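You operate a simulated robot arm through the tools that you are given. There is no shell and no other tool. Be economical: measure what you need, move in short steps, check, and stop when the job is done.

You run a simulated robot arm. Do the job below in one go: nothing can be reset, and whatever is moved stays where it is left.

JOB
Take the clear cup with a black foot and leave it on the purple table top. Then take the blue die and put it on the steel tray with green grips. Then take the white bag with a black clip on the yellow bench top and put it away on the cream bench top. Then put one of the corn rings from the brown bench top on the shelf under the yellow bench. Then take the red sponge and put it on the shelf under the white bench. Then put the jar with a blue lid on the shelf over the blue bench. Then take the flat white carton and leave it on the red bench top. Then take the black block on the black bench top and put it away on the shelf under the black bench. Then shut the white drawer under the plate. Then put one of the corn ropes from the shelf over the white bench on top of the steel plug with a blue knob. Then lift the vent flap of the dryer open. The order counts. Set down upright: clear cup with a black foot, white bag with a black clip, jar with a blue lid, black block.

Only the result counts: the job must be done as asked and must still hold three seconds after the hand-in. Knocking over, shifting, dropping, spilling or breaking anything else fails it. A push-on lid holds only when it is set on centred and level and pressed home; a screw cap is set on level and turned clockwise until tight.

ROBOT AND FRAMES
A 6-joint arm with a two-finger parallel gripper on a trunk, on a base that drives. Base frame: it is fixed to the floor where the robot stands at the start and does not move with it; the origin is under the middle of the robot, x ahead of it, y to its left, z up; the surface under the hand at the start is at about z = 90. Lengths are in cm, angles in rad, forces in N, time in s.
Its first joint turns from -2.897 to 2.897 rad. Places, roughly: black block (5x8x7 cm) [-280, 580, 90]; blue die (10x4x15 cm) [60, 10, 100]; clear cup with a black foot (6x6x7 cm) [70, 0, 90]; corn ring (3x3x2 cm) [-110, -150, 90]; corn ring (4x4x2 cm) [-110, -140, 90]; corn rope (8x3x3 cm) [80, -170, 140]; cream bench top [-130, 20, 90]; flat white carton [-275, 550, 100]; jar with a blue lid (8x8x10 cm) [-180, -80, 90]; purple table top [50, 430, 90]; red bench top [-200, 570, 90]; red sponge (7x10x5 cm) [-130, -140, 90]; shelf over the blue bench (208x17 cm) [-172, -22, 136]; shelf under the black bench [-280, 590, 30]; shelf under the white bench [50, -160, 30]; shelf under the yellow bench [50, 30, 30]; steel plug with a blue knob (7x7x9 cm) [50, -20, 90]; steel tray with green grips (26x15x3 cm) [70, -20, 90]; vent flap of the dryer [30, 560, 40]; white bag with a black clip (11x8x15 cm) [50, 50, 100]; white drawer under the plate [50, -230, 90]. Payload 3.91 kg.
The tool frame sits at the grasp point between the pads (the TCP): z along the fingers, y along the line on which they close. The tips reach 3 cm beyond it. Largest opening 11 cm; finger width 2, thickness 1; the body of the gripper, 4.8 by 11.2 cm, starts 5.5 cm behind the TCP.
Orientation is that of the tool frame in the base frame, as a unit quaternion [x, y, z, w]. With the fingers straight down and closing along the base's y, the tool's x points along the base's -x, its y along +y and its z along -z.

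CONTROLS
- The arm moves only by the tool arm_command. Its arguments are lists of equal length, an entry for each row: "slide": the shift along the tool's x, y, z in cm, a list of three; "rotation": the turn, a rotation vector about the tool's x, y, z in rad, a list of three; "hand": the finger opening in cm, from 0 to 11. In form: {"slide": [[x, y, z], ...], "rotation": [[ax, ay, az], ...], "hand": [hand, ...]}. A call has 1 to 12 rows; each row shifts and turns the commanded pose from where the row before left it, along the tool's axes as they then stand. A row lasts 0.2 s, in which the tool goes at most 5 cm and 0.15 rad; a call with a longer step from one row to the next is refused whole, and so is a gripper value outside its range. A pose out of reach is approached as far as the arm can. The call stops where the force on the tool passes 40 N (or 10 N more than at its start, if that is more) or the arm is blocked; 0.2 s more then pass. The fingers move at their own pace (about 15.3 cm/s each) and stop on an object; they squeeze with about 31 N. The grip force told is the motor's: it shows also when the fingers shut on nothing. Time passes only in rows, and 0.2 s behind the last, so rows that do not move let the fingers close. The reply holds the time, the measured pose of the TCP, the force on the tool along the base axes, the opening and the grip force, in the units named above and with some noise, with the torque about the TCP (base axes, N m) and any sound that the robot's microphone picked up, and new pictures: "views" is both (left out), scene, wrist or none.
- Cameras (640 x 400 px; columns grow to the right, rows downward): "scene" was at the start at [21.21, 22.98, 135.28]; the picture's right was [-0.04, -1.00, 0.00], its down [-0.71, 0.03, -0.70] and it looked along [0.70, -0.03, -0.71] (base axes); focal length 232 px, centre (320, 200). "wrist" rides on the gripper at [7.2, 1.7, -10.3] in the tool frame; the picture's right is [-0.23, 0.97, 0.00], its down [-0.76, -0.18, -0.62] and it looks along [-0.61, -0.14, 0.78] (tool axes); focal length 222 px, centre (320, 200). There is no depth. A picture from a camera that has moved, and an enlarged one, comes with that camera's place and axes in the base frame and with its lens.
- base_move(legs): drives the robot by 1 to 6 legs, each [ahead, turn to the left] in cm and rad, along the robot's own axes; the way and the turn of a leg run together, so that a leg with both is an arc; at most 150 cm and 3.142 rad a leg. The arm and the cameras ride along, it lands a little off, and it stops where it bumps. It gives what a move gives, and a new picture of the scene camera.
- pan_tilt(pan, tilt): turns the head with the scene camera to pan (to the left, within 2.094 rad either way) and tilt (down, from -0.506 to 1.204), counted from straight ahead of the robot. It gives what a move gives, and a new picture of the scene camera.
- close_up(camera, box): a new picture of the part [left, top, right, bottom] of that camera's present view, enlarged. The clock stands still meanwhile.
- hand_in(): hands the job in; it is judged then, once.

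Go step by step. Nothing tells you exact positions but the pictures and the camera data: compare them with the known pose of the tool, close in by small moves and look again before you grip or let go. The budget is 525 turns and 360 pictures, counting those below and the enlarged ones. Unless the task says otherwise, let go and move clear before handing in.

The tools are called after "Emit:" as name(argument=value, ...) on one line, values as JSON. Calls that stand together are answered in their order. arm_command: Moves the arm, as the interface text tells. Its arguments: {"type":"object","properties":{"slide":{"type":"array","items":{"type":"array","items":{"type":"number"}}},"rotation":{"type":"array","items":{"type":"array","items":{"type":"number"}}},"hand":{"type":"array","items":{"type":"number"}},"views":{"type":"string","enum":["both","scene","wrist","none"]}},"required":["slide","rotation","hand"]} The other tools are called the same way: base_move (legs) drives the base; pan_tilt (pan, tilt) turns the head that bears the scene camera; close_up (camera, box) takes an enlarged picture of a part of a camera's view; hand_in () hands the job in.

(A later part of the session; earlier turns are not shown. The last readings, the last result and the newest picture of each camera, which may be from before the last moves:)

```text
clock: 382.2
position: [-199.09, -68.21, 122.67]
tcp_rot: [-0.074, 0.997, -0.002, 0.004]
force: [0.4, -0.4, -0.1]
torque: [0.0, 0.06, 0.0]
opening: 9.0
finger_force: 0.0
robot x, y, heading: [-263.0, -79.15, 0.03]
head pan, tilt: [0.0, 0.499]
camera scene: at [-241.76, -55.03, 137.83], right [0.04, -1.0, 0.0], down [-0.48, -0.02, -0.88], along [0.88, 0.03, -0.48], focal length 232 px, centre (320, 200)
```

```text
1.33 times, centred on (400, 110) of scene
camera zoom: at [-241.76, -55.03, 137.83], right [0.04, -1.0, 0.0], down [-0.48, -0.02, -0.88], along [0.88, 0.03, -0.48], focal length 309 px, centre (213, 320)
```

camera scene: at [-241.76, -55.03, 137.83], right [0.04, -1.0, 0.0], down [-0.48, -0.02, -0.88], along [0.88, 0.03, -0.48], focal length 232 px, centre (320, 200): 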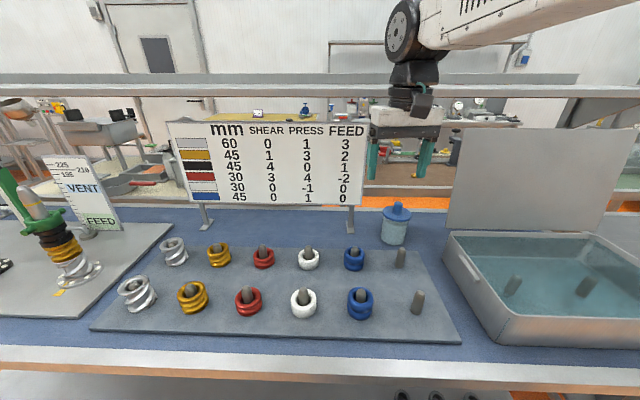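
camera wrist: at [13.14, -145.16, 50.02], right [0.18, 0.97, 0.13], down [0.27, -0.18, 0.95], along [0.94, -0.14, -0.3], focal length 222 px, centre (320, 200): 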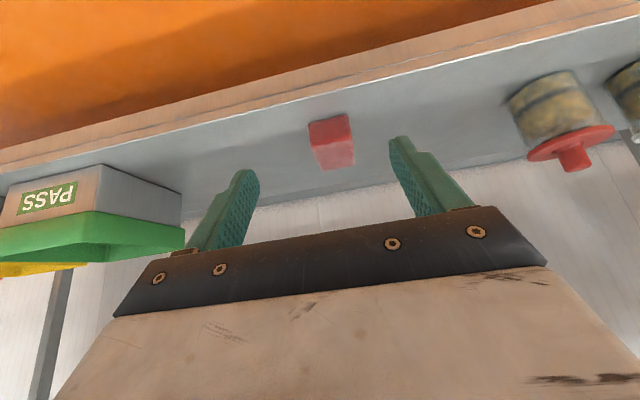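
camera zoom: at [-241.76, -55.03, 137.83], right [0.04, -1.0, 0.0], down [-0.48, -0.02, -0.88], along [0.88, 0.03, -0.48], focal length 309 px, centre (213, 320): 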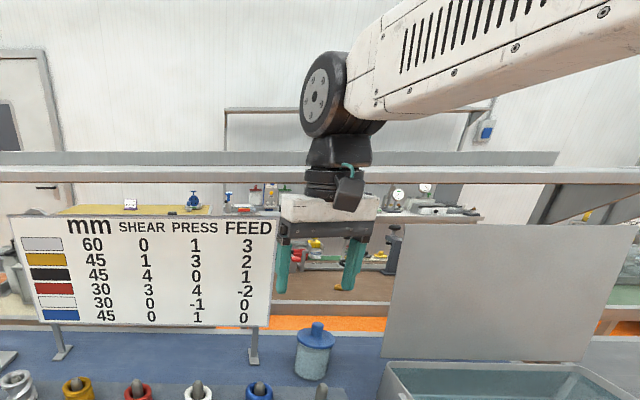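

The jar stands at about (-181, -76.5): body ~8 cm wide, lid brim near z 99, knob up to 104, and a peg 11 cm in front. The overhead shelf above is empty. I set the tool to a 0.45 rad forward tilt above and behind the jar.

Emit:
arm_command(slide=[[-2.9, -3.2, 0], [-2.9, -3.2, 0], [-2.9, -3.1, 0], [0, 0, 0], [0, 0, 0], [0, 0, 0], [0, 0, 0], [0, 0, 0]], rotation=[[0, 0, 0], [0, 0, 0], [0, 0, 0], [0, 0, 0.148], [0, -0.15, 0], [0, -0.15, 0], [0, -0.15, 0], [0, 0, 0]], hand=[10.8, 10.8, 10.8, 10.8, 10.8, 10.8, 10.8, 10.8])

```text
clock: 384.0
position: [-188.95, -76.38, 122.84]
tcp_rot: [0.001, 0.974, -0.002, 0.225]
force: [-0.4, 0.2, -0.1]
torque: [0.0, -0.01, -0.01]
opening: 10.82
finger_force: 0.1
robot x, y, heading: [-263.25, -79.11, 0.028]
head pan, tilt: [0.0, 0.499]
camera scene: at [-241.75, -55.04, 137.83], right [0.04, -1.0, 0.0], down [-0.48, -0.02, -0.88], along [0.88, 0.03, -0.48], focal length 232 px, centre (320, 200)
camera wrist: at [-200.01, -74.62, 128.96], right [0.21, 0.97, 0.1], down [0.41, -0.18, 0.9], along [0.89, -0.14, -0.43], focal length 222 px, centre (320, 200)
```

scene: 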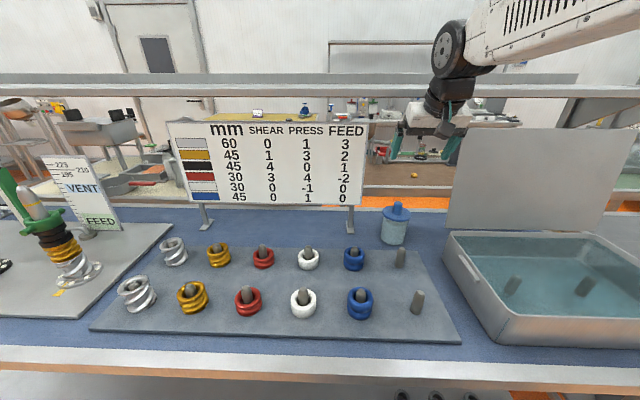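
wrist: 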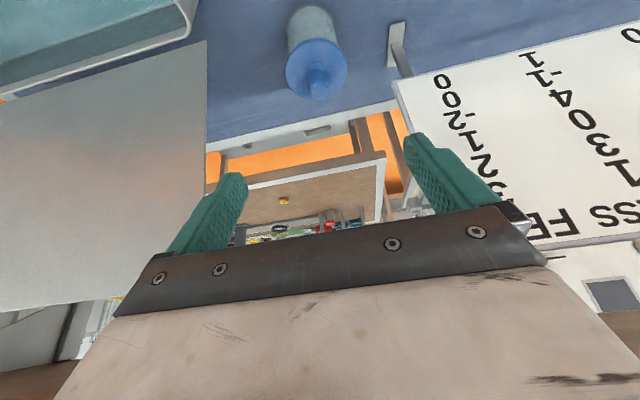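

Emit:
arm_command(slide=[[0.85, 0, 4.5], [0.85, 0, 4.5], [0.85, 0, 4.5], [0.85, 0, 4.5], [0, 0, 0]], rotation=[[0, 0, 0], [0, 0, 0], [0, 0, 0], [0, 0, 0], [0, 0, 0]], hand=[10.8, 10.8, 10.8, 10.8, 10.8])

Emit:
close_up(camera="scene", box=[340, 100, 480, 300])

```text
clock: 385.2
position: [-184.04, -76.42, 104.98]
tcp_rot: [0.001, 0.974, -0.002, 0.225]
force: [-0.4, 0.1, 0.1]
torque: [-0.02, 0.0, 0.0]
opening: 10.8
finger_force: 0.1
robot x, y, heading: [-263.35, -79.03, 0.038]
head pan, tilt: [0.0, 0.499]
camera scene: at [-241.77, -55.04, 137.83], right [0.04, -1.0, 0.0], down [-0.48, -0.02, -0.88], along [0.88, 0.03, -0.48], focal length 232 px, centre (320, 200)
camera wrist: at [-195.09, -74.72, 111.24], right [0.2, 0.97, 0.1], down [0.41, -0.18, 0.9], along [0.89, -0.14, -0.43], focal length 222 px, centre (320, 200)
```

scene: 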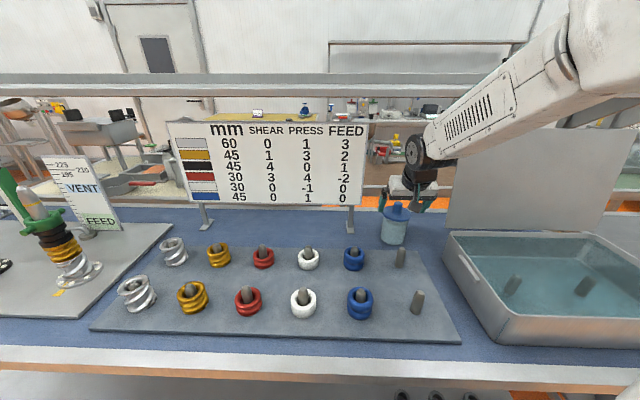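
wrist: 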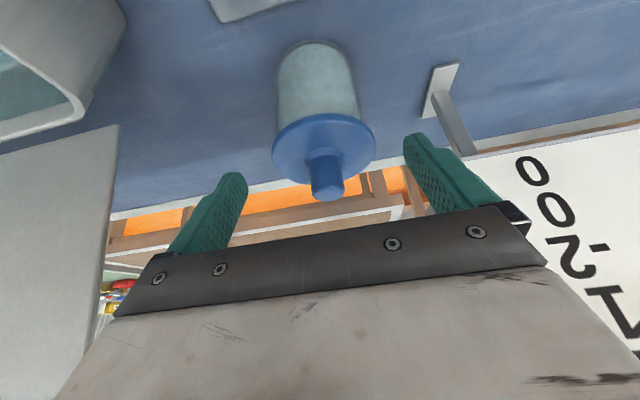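

```text
2.00 times, centred on (410, 200) of scene
camera zoom: at [-241.77, -55.04, 137.83], right [0.04, -1.0, 0.0], down [-0.48, -0.02, -0.88], along [0.88, 0.03, -0.48], focal length 463 px, centre (140, 200)
```

zoom: 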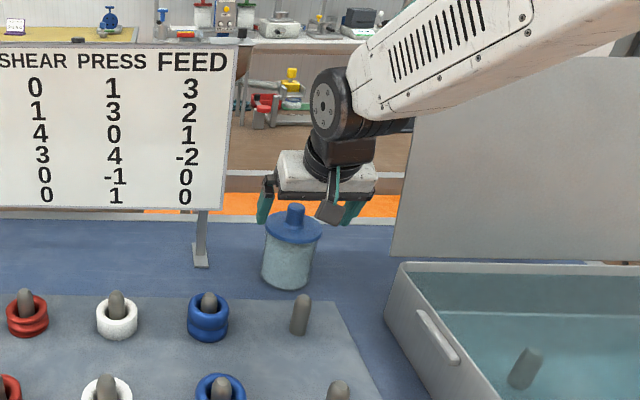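

Emit:
arm_command(slide=[[0.7, 0.1, 3.1], [0.7, 0, 3.1], [0.7, 0, 3.0], [0, 0, 0]], rotation=[[0, 0, 0], [0, 0, 0], [0, 0, 0], [0, 0, 0]], hand=[10.8, 10.8, 10.8, 10.8])

Emit:
close_up(camera="scene", box=[340, 100, 480, 300])

```text
clock: 386.2
position: [-181.63, -76.28, 96.62]
tcp_rot: [0.0, 0.973, -0.001, 0.231]
force: [-8.2, -0.3, 23.1]
torque: [0.03, -0.78, 0.0]
opening: 10.83
finger_force: 0.2
robot x, y, heading: [-263.04, -78.94, 0.033]
head pan, tilt: [0.0, 0.499]
stopped in row 4: the force on the tool passed its limit at 41 N (the readings are from after the stop); the commanded pose is now the measured one
camera scene: at [-241.91, -55.05, 137.85], right [0.04, -1.0, 0.0], down [-0.48, -0.02, -0.88], along [0.88, 0.03, -0.48], focal length 232 px, centre (320, 200)
camera wrist: at [-192.72, -74.63, 102.57], right [0.2, 0.97, 0.1], down [0.4, -0.18, 0.9], along [0.89, -0.14, -0.42], focal length 222 px, centre (320, 200)
```

scene: 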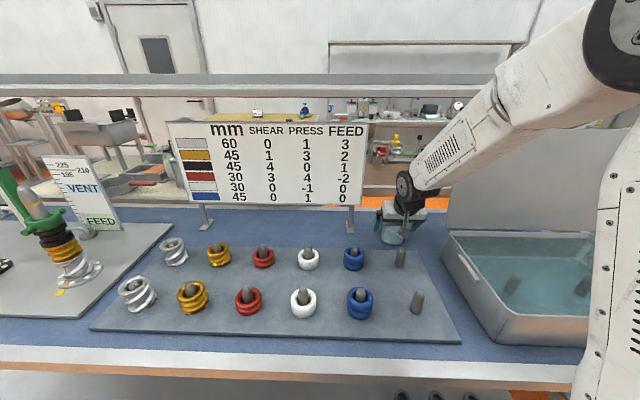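
wrist: 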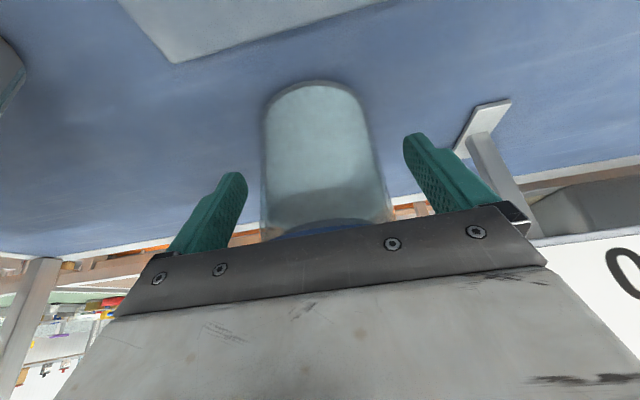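

```text
2.00 times, centred on (410, 200) of scene
camera zoom: at [-241.91, -55.05, 137.85], right [0.04, -1.0, 0.0], down [-0.48, -0.02, -0.88], along [0.88, 0.03, -0.48], focal length 463 px, centre (140, 200)
```

zoom: 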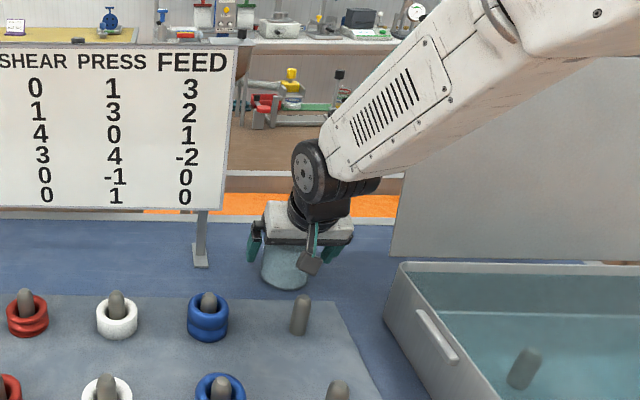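

The palm just touched the lid's knob. I ease back 0.7 cm and close on the jar's body.

Emit:
arm_command(slide=[[0, 0, -0.7], [0, 0, 0], [0, 0, 0], [0, 0, 0], [0, 0, 0]], rotation=[[0, 0, 0], [0, 0, 0], [0, 0, 0], [0, 0, 0], [0, 0, 0]], hand=[10.8, 10.8, 6.5, 6.5, 6.5])

Emit:
close_up(camera="scene", box=[340, 100, 480, 300])

```text
clock: 387.4
position: [-181.94, -76.33, 96.82]
tcp_rot: [0.001, 0.973, -0.001, 0.229]
force: [-0.2, 0.2, -0.4]
torque: [0.0, 0.11, 0.01]
opening: 7.65
finger_force: 31.1
robot x, y, heading: [-262.89, -79.12, 0.039]
head pan, tilt: [0.0, 0.499]
camera scene: at [-241.77, -55.04, 137.82], right [0.04, -1.0, 0.0], down [-0.48, -0.02, -0.88], along [0.88, 0.03, -0.48], focal length 232 px, centre (320, 200)
camera wrist: at [-193.08, -74.61, 102.92], right [0.2, 0.97, 0.1], down [0.4, -0.18, 0.9], along [0.89, -0.14, -0.43], focal length 222 px, centre (320, 200)
```

scene: 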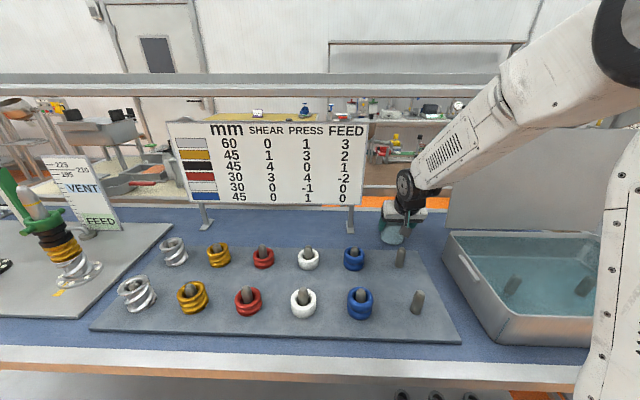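
wrist: 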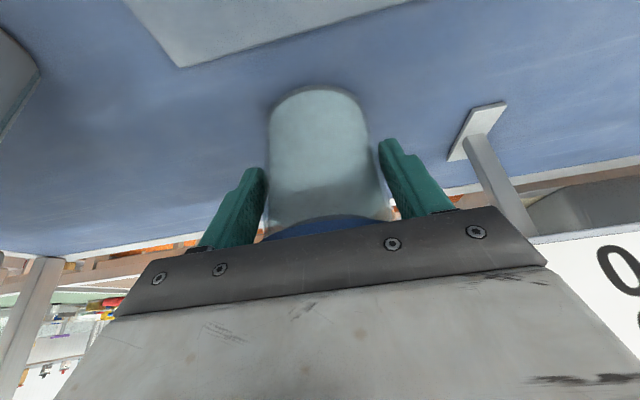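

```text
2.00 times, centred on (410, 200) of scene
camera zoom: at [-241.77, -55.04, 137.82], right [0.04, -1.0, 0.0], down [-0.48, -0.02, -0.88], along [0.88, 0.03, -0.48], focal length 463 px, centre (140, 200)
```

zoom: 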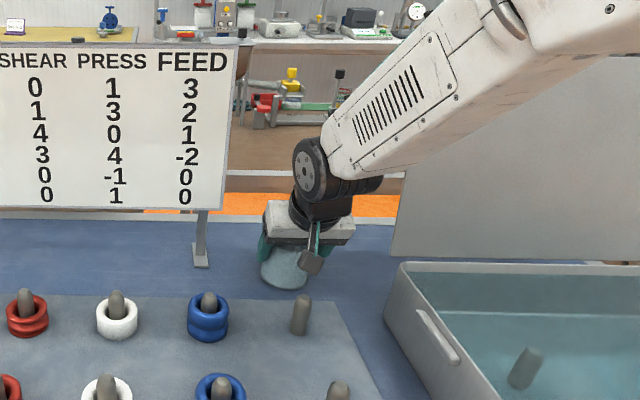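

The jar is held (7.65 cm). I lift it straight, then pull back from under the shelf.

Emit:
arm_command(slide=[[-0.45, 0, -0.9], [-1.34, 0, -2.69], [-1.34, 0, -2.69], [-1.34, 0, -2.69], [-1.34, 0, -2.69], [-1.34, 0, -2.69], [3.1, 0, -1.56], [3.1, 0, -1.56], [3.1, 0, -1.56], [3.1, 0, -1.56], [0, 0, 0]], rotation=[[0, 0, 0], [0, 0, 0], [0, 0, 0], [0, 0, 0], [0, 0, 0], [0, 0, 0], [0, 0, 0], [0, 0, 0], [0, 0, 0], [0, 0, 0], [0, 0, 0]], hand=[6.5, 6.5, 6.5, 6.5, 6.5, 6.5, 6.5, 6.5, 6.5, 6.5, 6.5])

```text
clock: 389.9
position: [-195.81, -76.34, 113.07]
tcp_rot: [-0.001, 0.974, -0.001, 0.228]
force: [-0.3, -0.2, -4.8]
torque: [-0.01, 0.11, 0.02]
opening: 7.58
finger_force: 31.0
robot x, y, heading: [-263.59, -79.0, 0.03]
head pan, tilt: [0.0, 0.499]
camera scene: at [-241.76, -55.04, 137.82], right [0.04, -1.0, 0.0], down [-0.48, -0.02, -0.88], along [0.88, 0.03, -0.48], focal length 232 px, centre (320, 200)
camera wrist: at [-206.93, -74.57, 119.1], right [0.2, 0.97, 0.1], down [0.4, -0.18, 0.9], along [0.89, -0.14, -0.43], focal length 222 px, centre (320, 200)
```

scene: 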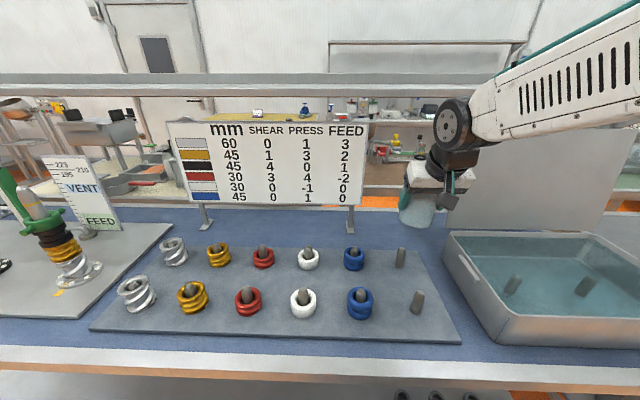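
wrist: 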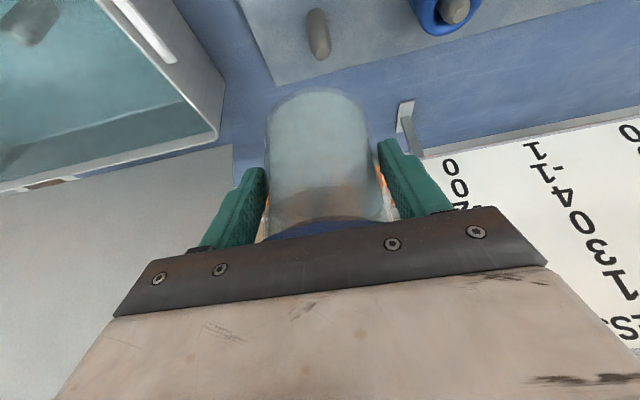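

Emit:
arm_command(slide=[[-1.88, 0, -3.76], [-1.88, 0, -3.76], [-1.88, 0, -3.76], [-1.88, 0, -3.76], [-1.88, 0, -3.76], [-1.88, 0, -3.76], [-1.88, 0, -3.76], [-1.88, 0, -3.76], [0, 0, 0]], rotation=[[0, 0, 0], [0, 0, 0], [0, 0, 0], [0, 0, 0], [0, 0, 0], [0, 0, 0], [0, 0, 0], [0, 0, 0], [0, 0, 0]], hand=[6.5, 6.5, 6.5, 6.5, 6.5, 6.5, 6.5, 6.5, 6.5], views="scene")

Emit:
pan_tilt(pan=-0.2, tilt=0.15)

```text
clock: 391.9
position: [-195.67, -76.34, 146.6]
tcp_rot: [0.0, 0.973, 0.0, 0.229]
force: [0.1, 0.8, -4.6]
torque: [-0.02, 0.11, 0.02]
opening: 7.55
finger_force: 31.0
robot x, y, heading: [-263.27, -79.17, 0.038]
head pan, tilt: [0.0, 0.499]
camera scene: at [-241.77, -55.04, 137.82], right [0.04, -1.0, 0.0], down [-0.48, -0.02, -0.88], along [0.88, 0.03, -0.48], focal length 232 px, centre (320, 200)
```

scene: 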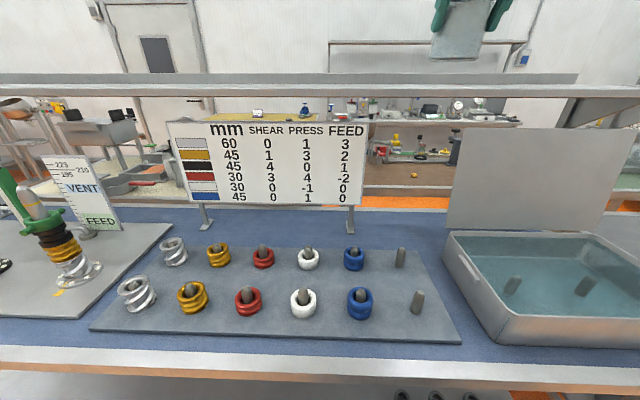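

```text
clock: 392.7
position: [-195.69, -76.43, 146.56]
tcp_rot: [0.0, 0.973, -0.001, 0.229]
force: [0.2, -0.1, -5.0]
torque: [0.03, 0.14, 0.03]
opening: 7.54
finger_force: 30.6
robot x, y, heading: [-262.64, -79.31, 0.037]
head pan, tilt: [-0.201, 0.15]
camera scene: at [-241.71, -56.89, 141.06], right [-0.16, -0.99, 0.0], down [-0.15, 0.02, -0.99], along [0.98, -0.16, -0.15], focal length 232 px, centre (320, 200)
```

scene: 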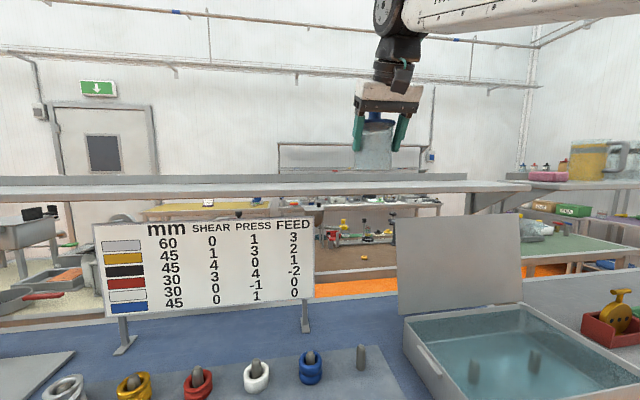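

Emit:
close_up(camera="scene", box=[300, 80, 500, 220])

```text
2.86 times, centred on (400, 150) of scene
camera zoom: at [-241.71, -56.89, 141.06], right [-0.16, -0.99, 0.0], down [-0.15, 0.02, -0.99], along [0.98, -0.16, -0.15], focal length 661 px, centre (91, 343)
```

zoom: 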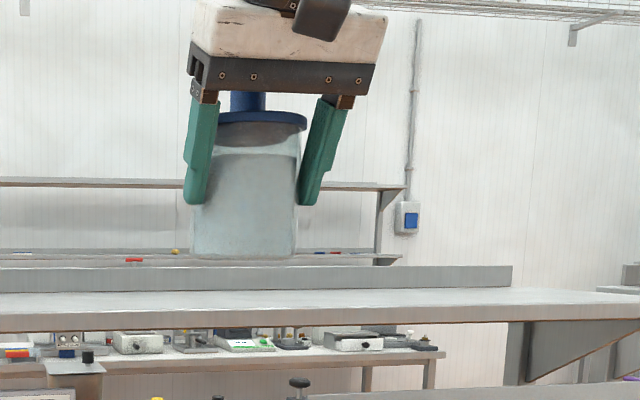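

The jar hangs upright with its bottom near z 140; the shelf surface is about z 135 with x −180…−164. I drive 7 cm closer and extend over the shelf.

Emit:
base_move(legs=[[7, 0]])

Emit:
arm_command(slide=[[-3.0, 0, 1.5], [-3.0, 0, 1.5], [-3.0, 0, 1.5], [-3.0, 0, 1.5], [0, 0, 0]], rotation=[[0, 0, 0], [0, 0, 0], [0, 0, 0], [0, 0, 0], [0, 0, 0]], hand=[6.5, 6.5, 6.5, 6.5, 6.5])

Emit:
close_up(camera="scene", box=[300, 80, 500, 220])

```text
clock: 393.7
position: [-188.79, -76.26, 146.66]
tcp_rot: [0.0, 0.973, -0.001, 0.23]
force: [-0.1, 0.7, -5.2]
torque: [-0.02, 0.09, 0.0]
opening: 7.56
finger_force: 31.2
robot x, y, heading: [-256.26, -78.58, 0.034]
head pan, tilt: [-0.201, 0.15]
camera scene: at [-234.91, -56.63, 141.06], right [-0.16, -0.99, 0.0], down [-0.15, 0.02, -0.99], along [0.98, -0.16, -0.15], focal length 232 px, centre (320, 200)
```

scene: 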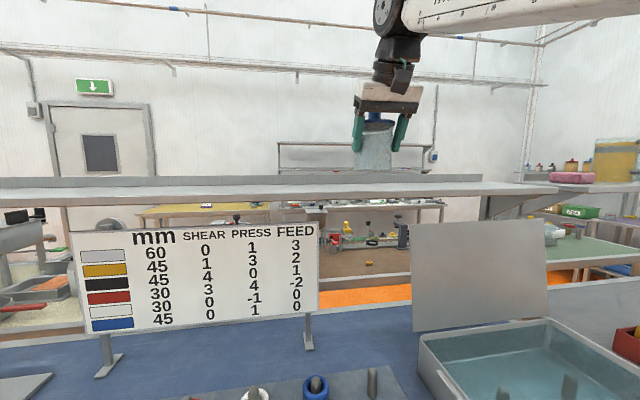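

```text
clock: 394.9
position: [-175.51, -76.08, 146.48]
tcp_rot: [0.0, 0.974, -0.001, 0.229]
force: [-0.4, 0.2, -5.2]
torque: [0.0, 0.1, -0.03]
opening: 7.53
finger_force: 31.1
robot x, y, heading: [-256.56, -78.46, 0.036]
head pan, tilt: [-0.201, 0.15]
camera scene: at [-234.91, -56.63, 141.06], right [-0.16, -0.99, 0.0], down [-0.15, 0.02, -0.99], along [0.98, -0.16, -0.15], focal length 232 px, centre (320, 200)
camera wrist: at [-186.63, -74.43, 152.49], right [0.2, 0.97, 0.1], down [0.4, -0.18, 0.9], along [0.89, -0.14, -0.43], focal length 222 px, centre (320, 200)
```

scene: 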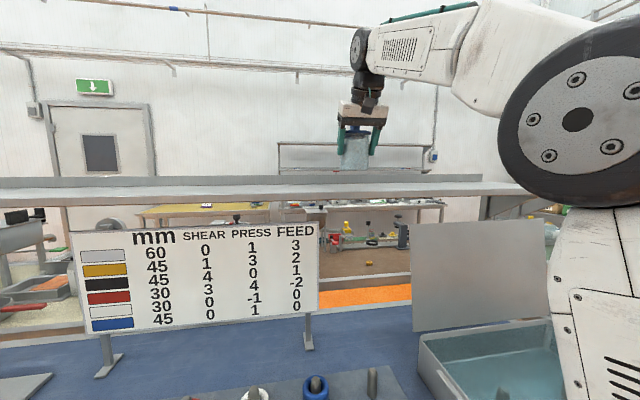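
wrist: 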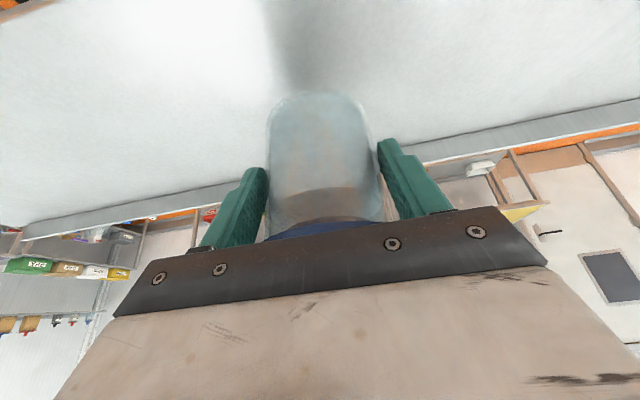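

```text
2.86 times, centred on (400, 150) of scene
camera zoom: at [-234.91, -56.63, 141.06], right [-0.16, -0.99, 0.0], down [-0.15, 0.02, -0.99], along [0.98, -0.16, -0.15], focal length 661 px, centre (91, 343)
```

zoom: 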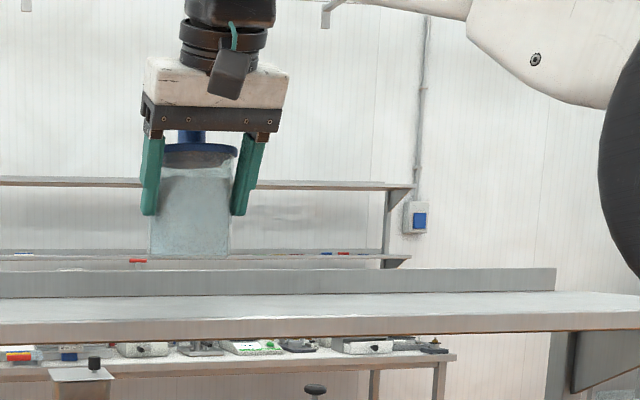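

Emit:
arm_command(slide=[[0.67, 0, 1.34], [0.67, 0, 1.34], [0.13, 0, 0.27], [0.13, 0, 0.27], [0.13, 0, 0.27], [0.13, 0, 0.27], [0.13, 0, 0.27], [0.13, 0, 0.27]], rotation=[[0, 0, 0], [0, 0, 0], [0, 0, 0], [0, 0, 0], [0, 0, 0], [0, 0, 0], [0, 0, 0], [0, 0, 0]], hand=[6.5, 6.5, 6.5, 6.5, 6.5, 6.5, 6.5, 6.5], views="none")

Emit:
close_up(camera="scene", box=[300, 80, 500, 220])

```text
clock: 396.7
position: [-175.44, -76.0, 141.88]
tcp_rot: [-0.001, 0.973, 0.0, 0.231]
force: [0.1, 2.6, 3.0]
torque: [-0.1, 0.0, -0.03]
opening: 7.53
finger_force: 31.2
robot x, y, heading: [-256.15, -78.91, 0.034]
head pan, tilt: [-0.201, 0.15]
```

```text
2.86 times, centred on (400, 150) of scene
camera zoom: at [-234.94, -56.62, 141.07], right [-0.16, -0.99, 0.0], down [-0.15, 0.02, -0.99], along [0.98, -0.16, -0.15], focal length 661 px, centre (91, 343)
```

zoom: 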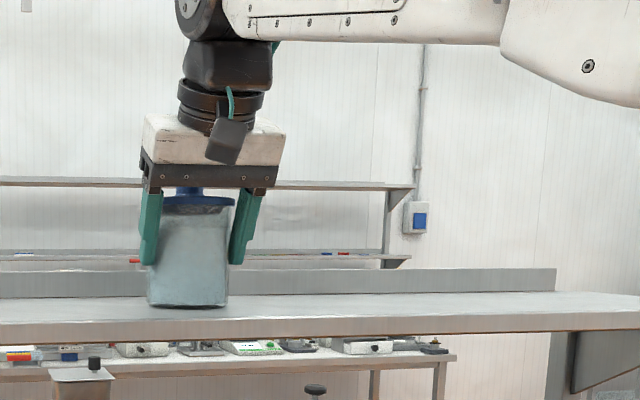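

Emit:
arm_command(slide=[[0.09, 0, 0.18], [0, 0, 0], [0, 0, 0]], rotation=[[0, 0, 0], [0, 0, 0], [0, 0, 0]], hand=[6.5, 6.5, 6.5], views="none")

Emit:
arm_command(slide=[[0, 0, 0], [0, 0, 0], [0, 0, 0]], rotation=[[0, 0, 0], [0, 0, 0], [0, 0, 0]], hand=[8.2, 9.5, 9.5], views="wrist")

Emit:
close_up(camera="scene", box=[300, 80, 500, 220])

```text
clock: 397.5
position: [-175.68, -76.06, 141.65]
tcp_rot: [0.001, 0.973, -0.001, 0.23]
force: [-4.2, 4.6, 16.9]
torque: [-0.33, -0.36, -0.06]
opening: 7.52
finger_force: 30.7
robot x, y, heading: [-256.36, -78.77, 0.036]
head pan, tilt: [-0.201, 0.15]
```

```text
clock: 398.3
position: [-175.35, -76.24, 141.54]
tcp_rot: [0.0, 0.973, 0.0, 0.229]
force: [0.6, 0.1, 0.4]
torque: [-0.01, -0.03, 0.02]
opening: 9.52
finger_force: 0.1
robot x, y, heading: [-256.42, -78.58, 0.037]
head pan, tilt: [-0.201, 0.15]
camera wrist: at [-186.5, -74.43, 147.61], right [0.2, 0.97, 0.1], down [0.4, -0.18, 0.9], along [0.89, -0.14, -0.43], focal length 222 px, centre (320, 200)
```

wrist: 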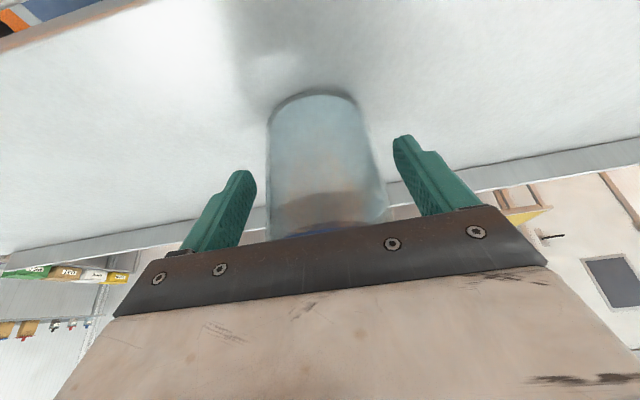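

```text
2.86 times, centred on (400, 150) of scene
camera zoom: at [-234.92, -56.63, 141.07], right [-0.16, -0.99, 0.0], down [-0.15, 0.02, -0.99], along [0.98, -0.16, -0.15], focal length 661 px, centre (91, 343)
```

zoom: 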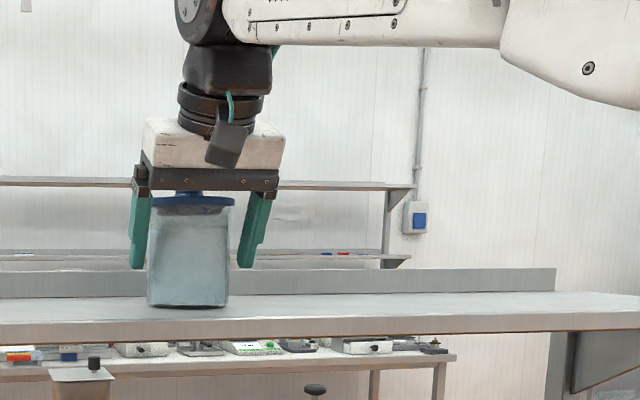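

The jar stands on the shelf. I withdraw along the tool axis and back away.

Emit:
arm_command(slide=[[0, 0, -1], [0, 0, -3], [0, 0, -3.5], [2, 0, -3.5], [3, 0, -2], [3.5, 0, -1.7], [3.5, 0, -1.7], [0, 0, 0]], rotation=[[0, 0, 0], [0, 0, 0], [0, 0, 0], [0, 0, 0], [0, 0, 0], [0, 0, 0], [0, 0, 0], [0, 0, 0]], hand=[10.6, 10.6, 10.6, 10.6, 10.6, 10.6, 10.6, 10.6], views="scene")

```text
clock: 400.1
position: [-193.64, -76.18, 150.98]
tcp_rot: [-0.001, 0.973, -0.001, 0.23]
force: [0.3, -0.6, 0.3]
torque: [-0.01, -0.01, -0.02]
opening: 10.61
finger_force: 0.0
robot x, y, heading: [-255.91, -78.55, 0.032]
head pan, tilt: [-0.201, 0.15]
camera scene: at [-234.92, -56.63, 141.07], right [-0.16, -0.99, 0.0], down [-0.15, 0.02, -0.99], along [0.98, -0.16, -0.15], focal length 232 px, centre (320, 200)
```

scene: 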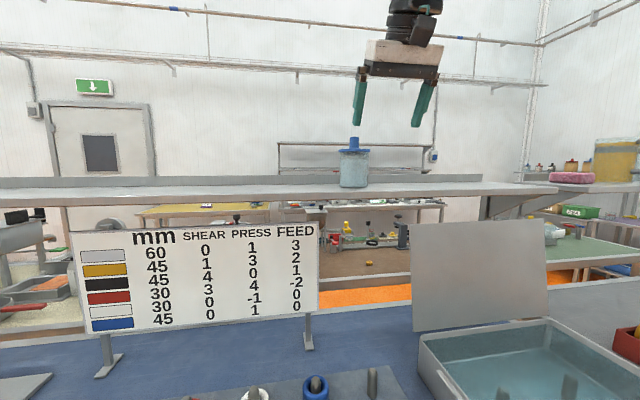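

The jar stands upright. Next: the flat white carton and the black block near (-278, 565). I straighten the tool, back off, and look north for a way.

Emit:
arm_command(slide=[[0, 0, 3], [0, 0, 4], [0, 0, 4], [0, 0, 4], [0, 0, 0]], rotation=[[0, 0.15, 0], [0, 0.15, 0], [0, 0.15, 0], [0, 0.02, 0], [0, 0, 0]], hand=[6, 6, 6, 6, 6], views="none")

Emit:
base_move(legs=[[-12, 0], [0, 1.54], [150, 0], [60, 0]])

Emit:
pan_tilt(pan=0, tilt=0.3)

```text
clock: 401.3
position: [-190.09, -76.1, 136.55]
tcp_rot: [-0.001, 1.0, -0.001, -0.004]
force: [0.3, -0.9, 1.3]
torque: [0.04, 0.02, 0.0]
opening: 6.0
finger_force: 0.1
robot x, y, heading: [-256.62, -78.99, 0.036]
head pan, tilt: [-0.201, 0.15]
```

```text
clock: 416.2
position: [-271.52, 196.01, 136.54]
tcp_rot: [-0.704, 0.71, -0.003, -0.002]
force: [-0.2, 0.0, 1.5]
torque: [-0.01, 0.01, -0.01]
opening: 6.0
finger_force: 0.1
robot x, y, heading: [-268.84, 129.58, 1.595]
head pan, tilt: [-0.201, 0.15]
camera scene: at [-291.35, 151.04, 141.07], right [0.99, -0.17, 0.0], down [-0.03, -0.15, -0.99], along [0.17, 0.97, -0.15], focal length 232 px, centre (320, 200)
```

scene: 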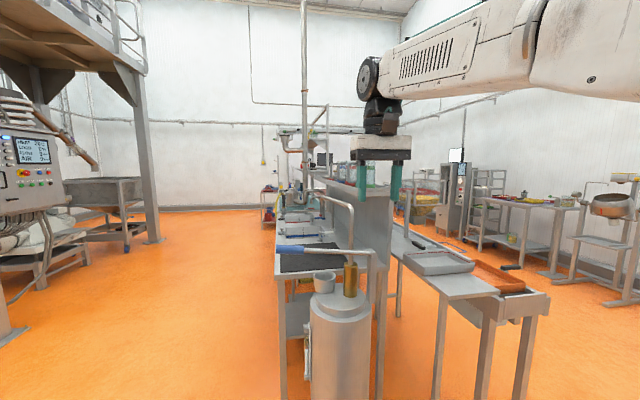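

```text
clock: 416.9
position: [-271.48, 196.05, 136.54]
tcp_rot: [-0.704, 0.71, -0.003, -0.002]
force: [0.0, 0.5, -0.3]
torque: [-0.02, 0.0, 0.0]
opening: 6.0
finger_force: 0.1
robot x, y, heading: [-269.12, 129.73, 1.603]
head pan, tilt: [0.0, 0.3]
camera scene: at [-293.2, 151.23, 139.67], right [1.0, 0.03, 0.0], down [0.01, -0.3, -0.96], along [-0.03, 0.95, -0.3], focal length 232 px, centre (320, 200)
```

scene: 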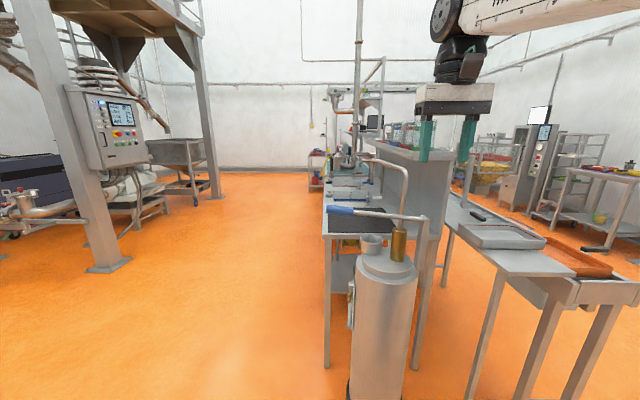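

The corridor west of the bench row (x < -294) is clear. I go along x≈-345.

Emit:
base_move(legs=[[0, 0.68], [118, 0], [0, -0.68], [150, 0], [90, 0]])

Emit:
pan_tilt(pan=-0.6, tilt=0.4)

```text
clock: 438.2
position: [-374.18, 530.0, 136.55]
tcp_rot: [0.719, -0.695, 0.003, 0.003]
force: [0.0, 0.4, 0.0]
torque: [0.02, 0.02, 0.05]
opening: 5.99
finger_force: 0.2
robot x, y, heading: [-368.93, 463.9, 1.642]
head pan, tilt: [0.0, 0.3]
camera scene: at [-394.16, 484.51, 139.67], right [1.0, 0.07, 0.0], down [0.02, -0.3, -0.96], along [-0.06, 0.95, -0.3], focal length 232 px, centre (320, 200)
```

scene: 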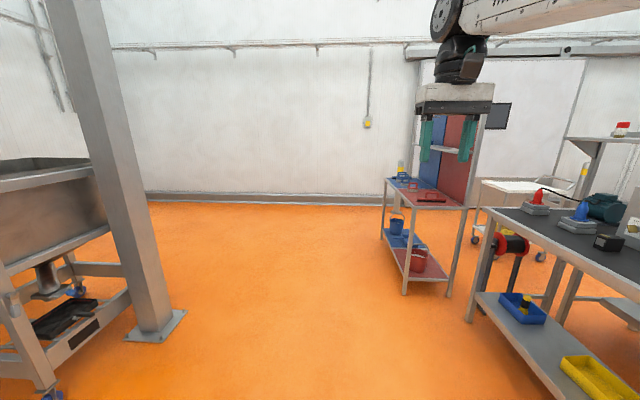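

```text
clock: 439.2
position: [-374.19, 530.09, 136.55]
tcp_rot: [0.718, -0.696, 0.003, 0.002]
force: [0.3, 0.1, -0.2]
torque: [0.01, 0.0, 0.02]
opening: 6.04
finger_force: 0.1
robot x, y, heading: [-369.04, 463.92, 1.639]
head pan, tilt: [-0.6, 0.4]
camera scene: at [-388.83, 483.18, 138.74], right [0.86, -0.51, 0.0], down [-0.2, -0.34, -0.92], along [0.47, 0.79, -0.39], focal length 232 px, centre (320, 200)
```

scene: 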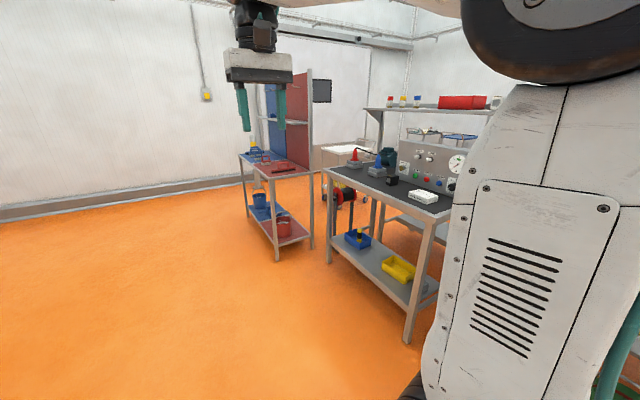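

I see the black bench with the black block and the white carton on it. I drive to face it from the west.

Emit:
base_move(legs=[[0, -0.31], [94, 0], [0, -1.33]])

Emit:
pan_tilt(pan=-0.1, tilt=0.6)

```text
clock: 448.4
position: [-280.74, 552.72, 136.45]
tcp_rot: [0.03, 1.0, -0.001, -0.003]
force: [0.3, -0.9, 0.2]
torque: [0.05, -0.01, 0.01]
opening: 6.01
finger_force: 0.1
robot x, y, heading: [-347.04, 553.66, -0.021]
head pan, tilt: [-0.6, 0.4]
camera scene: at [-325.84, 571.46, 138.74], right [-0.58, -0.81, 0.0], down [-0.32, 0.23, -0.92], along [0.75, -0.54, -0.39], focal length 232 px, centre (320, 200)
```

scene: 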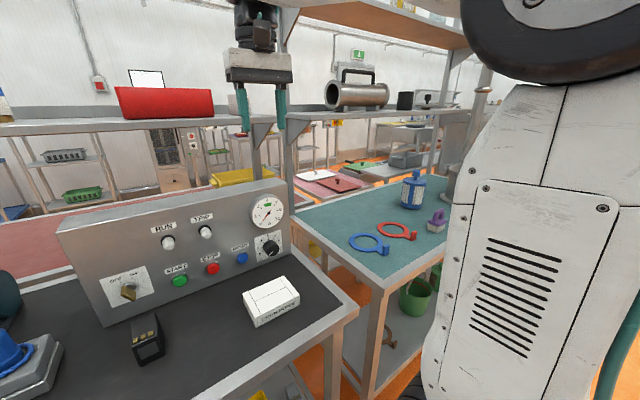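

```text
clock: 449.3
position: [-280.8, 552.85, 136.65]
tcp_rot: [0.03, 1.0, -0.001, -0.004]
force: [-0.2, 0.5, 0.4]
torque: [0.02, -0.03, -0.01]
opening: 6.02
finger_force: 0.0
robot x, y, heading: [-346.46, 553.68, -0.024]
head pan, tilt: [-0.099, 0.6]
camera scene: at [-324.6, 575.79, 136.92], right [-0.12, -0.99, 0.0], down [-0.56, 0.07, -0.83], along [0.82, -0.1, -0.56], focal length 232 px, centre (320, 200)
```

scene: 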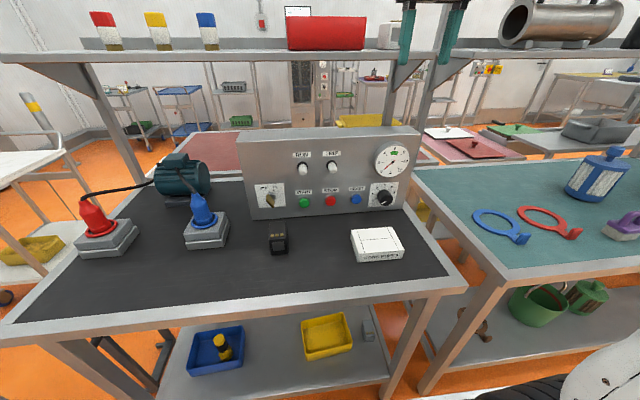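

Good view: carton near (-282, 555), block near (-277, 583). I lower over the carton for a wrist look.

Emit:
arm_command(slide=[[0.5, 1, 4], [0.5, 1, 4], [0, 0, 4], [0, 0, 4], [0, 0, 4], [0, 0, 0]], rotation=[[0, 0, 0], [0, 0, 0], [0, 0, 0], [0, 0, 0], [0, 0, 0], [0, 0, 0]], hand=[6, 6, 6, 6, 6, 6], views="wrist")

Emit:
close_up(camera="scene", box=[240, 200, 440, 300])

```text
clock: 450.7
position: [-281.84, 554.85, 116.81]
tcp_rot: [0.03, 1.0, 0.0, -0.004]
force: [0.3, 0.8, -0.1]
torque: [0.0, 0.01, -0.01]
opening: 5.99
finger_force: 0.1
robot x, y, heading: [-346.92, 553.92, -0.023]
head pan, tilt: [-0.099, 0.6]
camera wrist: at [-288.9, 557.02, 127.23], right [0.28, 0.96, 0.0], down [0.75, -0.22, 0.62], along [0.59, -0.18, -0.79], focal length 222 px, centre (320, 200)
```

wrist: 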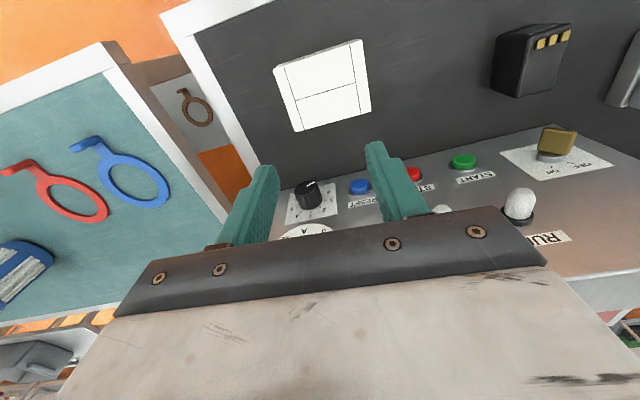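

```text
3.20 times, centred on (340, 250) of scene
camera zoom: at [-324.6, 575.79, 136.92], right [-0.12, -0.99, 0.0], down [-0.56, 0.07, -0.83], along [0.82, -0.1, -0.56], focal length 741 px, centre (256, 40)
```

zoom: 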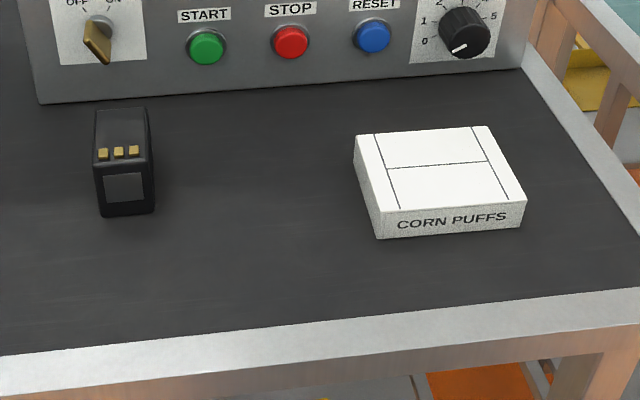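

The carton is 9.2 × 11.8 cm, centred at (-281.7, 555.4), aligned with the axes. I turn the gripper to close along x and descend.

Emit:
arm_command(slide=[[0, 0.5, 0], [0, 0, 0], [0, 0, 0], [0, 0, 0], [0, 0, 0], [0, 0, 0], [0, 0, 0], [0, 0, 0], [0, 0, 0], [0, 0, 0], [0, 0, 0], [0, 0, 0]], rotation=[[0, 0, 0.137], [0, 0, 0.137], [0, 0, 0.137], [0, 0, 0.137], [0, 0, 0.137], [0, 0, 0.137], [0, 0, 0.137], [0, 0, 0.137], [0, 0, 0.137], [0, 0, 0.137], [0, 0, 0.137], [0, 0, 0]], hand=[11, 11, 11, 11, 11, 11, 11, 11, 11, 11, 11, 11], views="none")

Emit:
arm_command(slide=[[0, 0, 4], [0, 0, 4], [0, 0, 4], [0, 0, 3], [0, 0, 0]], rotation=[[0, 0, 0], [0, 0, 0], [0, 0, 0], [0, 0, 0], [0, 0, 0]], hand=[11, 11, 11, 11, 11])

Emit:
close_up(camera="scene", box=[280, 140, 480, 280])

```text
clock: 453.3
position: [-281.77, 555.24, 116.52]
tcp_rot: [0.706, 0.708, -0.003, -0.002]
force: [0.6, 0.1, 0.2]
torque: [0.01, -0.02, 0.0]
opening: 11.01
finger_force: 0.0
robot x, y, heading: [-347.11, 554.13, -0.025]
head pan, tilt: [-0.099, 0.6]
```

```text
clock: 454.5
position: [-282.01, 554.97, 101.43]
tcp_rot: [0.705, 0.709, -0.004, -0.002]
force: [0.8, -0.5, -0.3]
torque: [0.01, 0.01, -0.02]
opening: 10.99
finger_force: 0.1
robot x, y, heading: [-346.88, 553.82, -0.022]
head pan, tilt: [-0.099, 0.6]
camera scene: at [-324.6, 575.8, 136.92], right [-0.12, -0.99, 0.0], down [-0.56, 0.07, -0.83], along [0.82, -0.1, -0.56], focal length 232 px, centre (320, 200)
camera wrist: at [-280.28, 562.27, 111.86], right [0.97, -0.22, -0.01], down [-0.17, -0.76, 0.63], along [-0.14, -0.61, -0.78], focal length 222 px, centre (320, 200)
```

scene: 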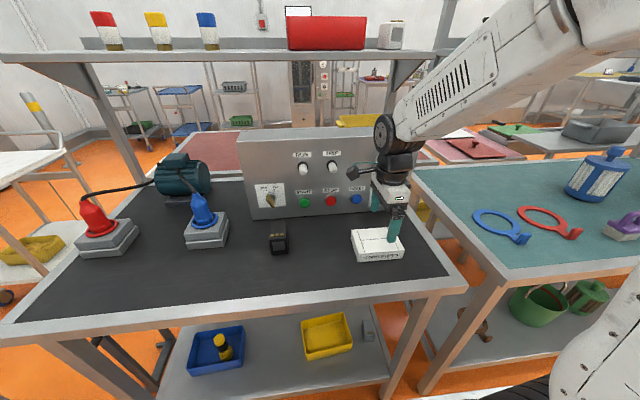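
wrist: 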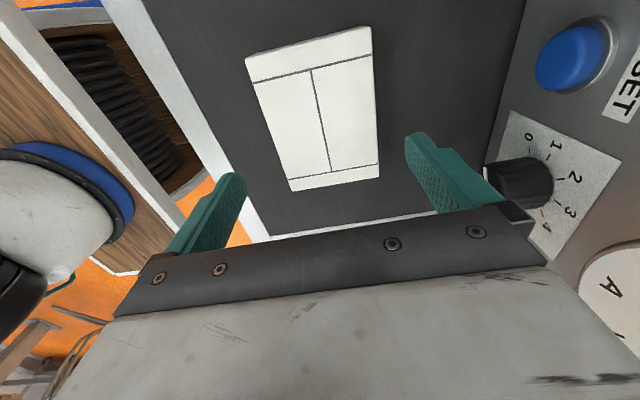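

```text
2.86 times, centred on (380, 210) of scene
camera zoom: at [-324.6, 575.8, 136.92], right [-0.12, -0.99, 0.0], down [-0.56, 0.07, -0.83], along [0.82, -0.1, -0.56], focal length 661 px, centre (149, 171)
```

zoom: 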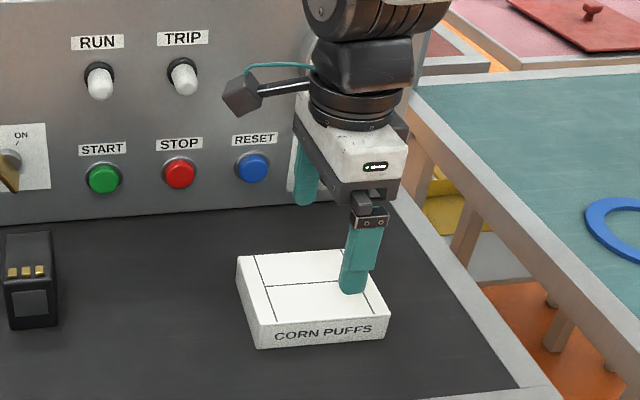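

Emit:
arm_command(slide=[[0.1, 0.3, 3], [0, 0, 3], [0, 0, 1.6], [0, 0, 0], [0, 0, 0], [0, 0, 0], [0, 0, 0]], rotation=[[0, 0, 0], [0, 0, 0], [0, 0, 0], [0, 0, 0], [0, 0, 0], [0, 0, 0], [0, 0, 0]], hand=[11, 11, 11, 11, 8, 8, 8])

```text
clock: 456.1
position: [-281.75, 555.36, 93.72]
tcp_rot: [0.705, 0.709, -0.003, -0.002]
force: [-0.7, 0.5, 0.9]
torque: [0.02, -0.02, 0.0]
opening: 8.96
finger_force: 31.2
robot x, y, heading: [-346.96, 553.93, -0.025]
head pan, tilt: [-0.099, 0.6]
camera scene: at [-324.59, 575.8, 136.92], right [-0.12, -0.99, 0.0], down [-0.56, 0.07, -0.82], along [0.82, -0.1, -0.57], focal length 232 px, centre (320, 200)
camera wrist: at [-280.01, 562.61, 104.13], right [0.97, -0.22, -0.01], down [-0.17, -0.76, 0.63], along [-0.14, -0.61, -0.78], focal length 222 px, centre (320, 200)
```

scene: 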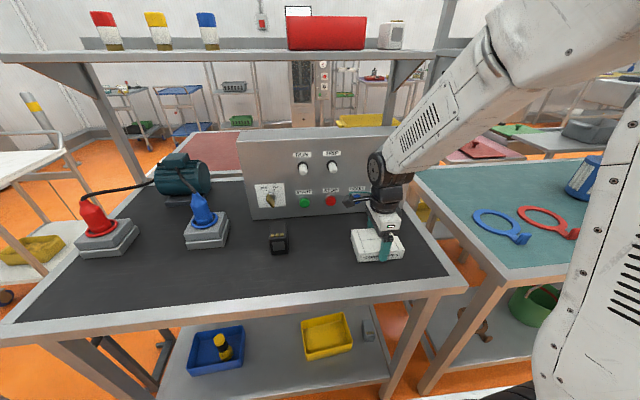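
wrist: 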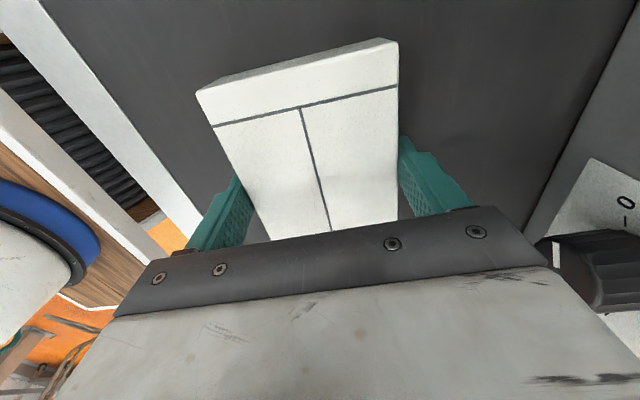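

The carton is gripped (9 cm). I lift it and look around for the way to the red bench.

Emit:
arm_command(slide=[[0, 0, -2], [0, 0, -4.5], [0, 0, -4.5], [0, 0, -4.5], [0, 0, -4.5], [0, 0, -4.5], [0, 0, -4.5], [0, 0, 0]], rotation=[[0, 0, 0], [0, 0, 0], [0, 0, 0], [0, 0, 0], [0, 0, 0], [0, 0, 0], [0, 0, 0], [0, 0, 0]], hand=[8, 8, 8, 8, 8, 8, 8, 8], views="wrist")

Emit:
pan_tilt(pan=1.0, tilt=0.4)

```text
clock: 457.9
position: [-281.47, 555.24, 122.98]
tcp_rot: [0.705, 0.709, -0.003, -0.002]
force: [0.8, 0.2, -0.3]
torque: [-0.02, 0.0, -0.02]
opening: 8.97
finger_force: 31.7
robot x, y, heading: [-346.98, 553.85, -0.025]
head pan, tilt: [-0.099, 0.6]
camera wrist: at [-279.8, 562.53, 133.4], right [0.97, -0.22, -0.01], down [-0.17, -0.76, 0.63], along [-0.14, -0.61, -0.78], focal length 222 px, centre (320, 200)
```

wrist: 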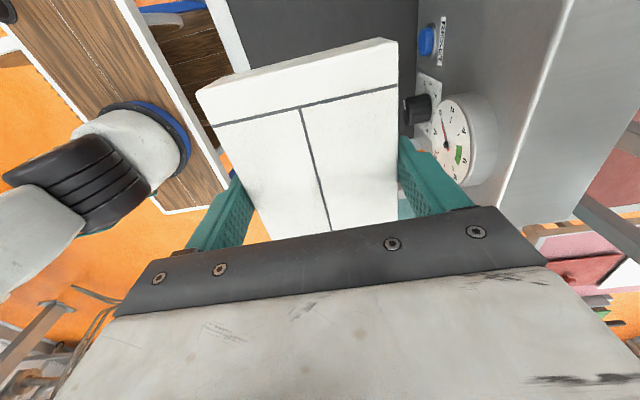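

```text
clock: 459.3
position: [-281.59, 555.3, 122.97]
tcp_rot: [0.705, 0.709, -0.003, -0.002]
force: [0.0, 0.4, -1.1]
torque: [0.02, 0.01, 0.02]
opening: 8.95
finger_force: 30.7
robot x, y, heading: [-346.88, 553.78, -0.02]
head pan, tilt: [1.0, 0.4]
camera scene: at [-328.18, 584.55, 138.74], right [0.83, -0.56, 0.0], down [-0.22, -0.32, -0.92], along [0.52, 0.76, -0.39], focal length 232 px, centre (320, 200)
```

scene: 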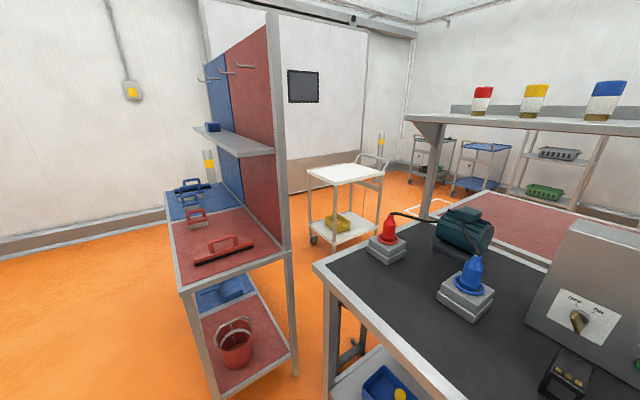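

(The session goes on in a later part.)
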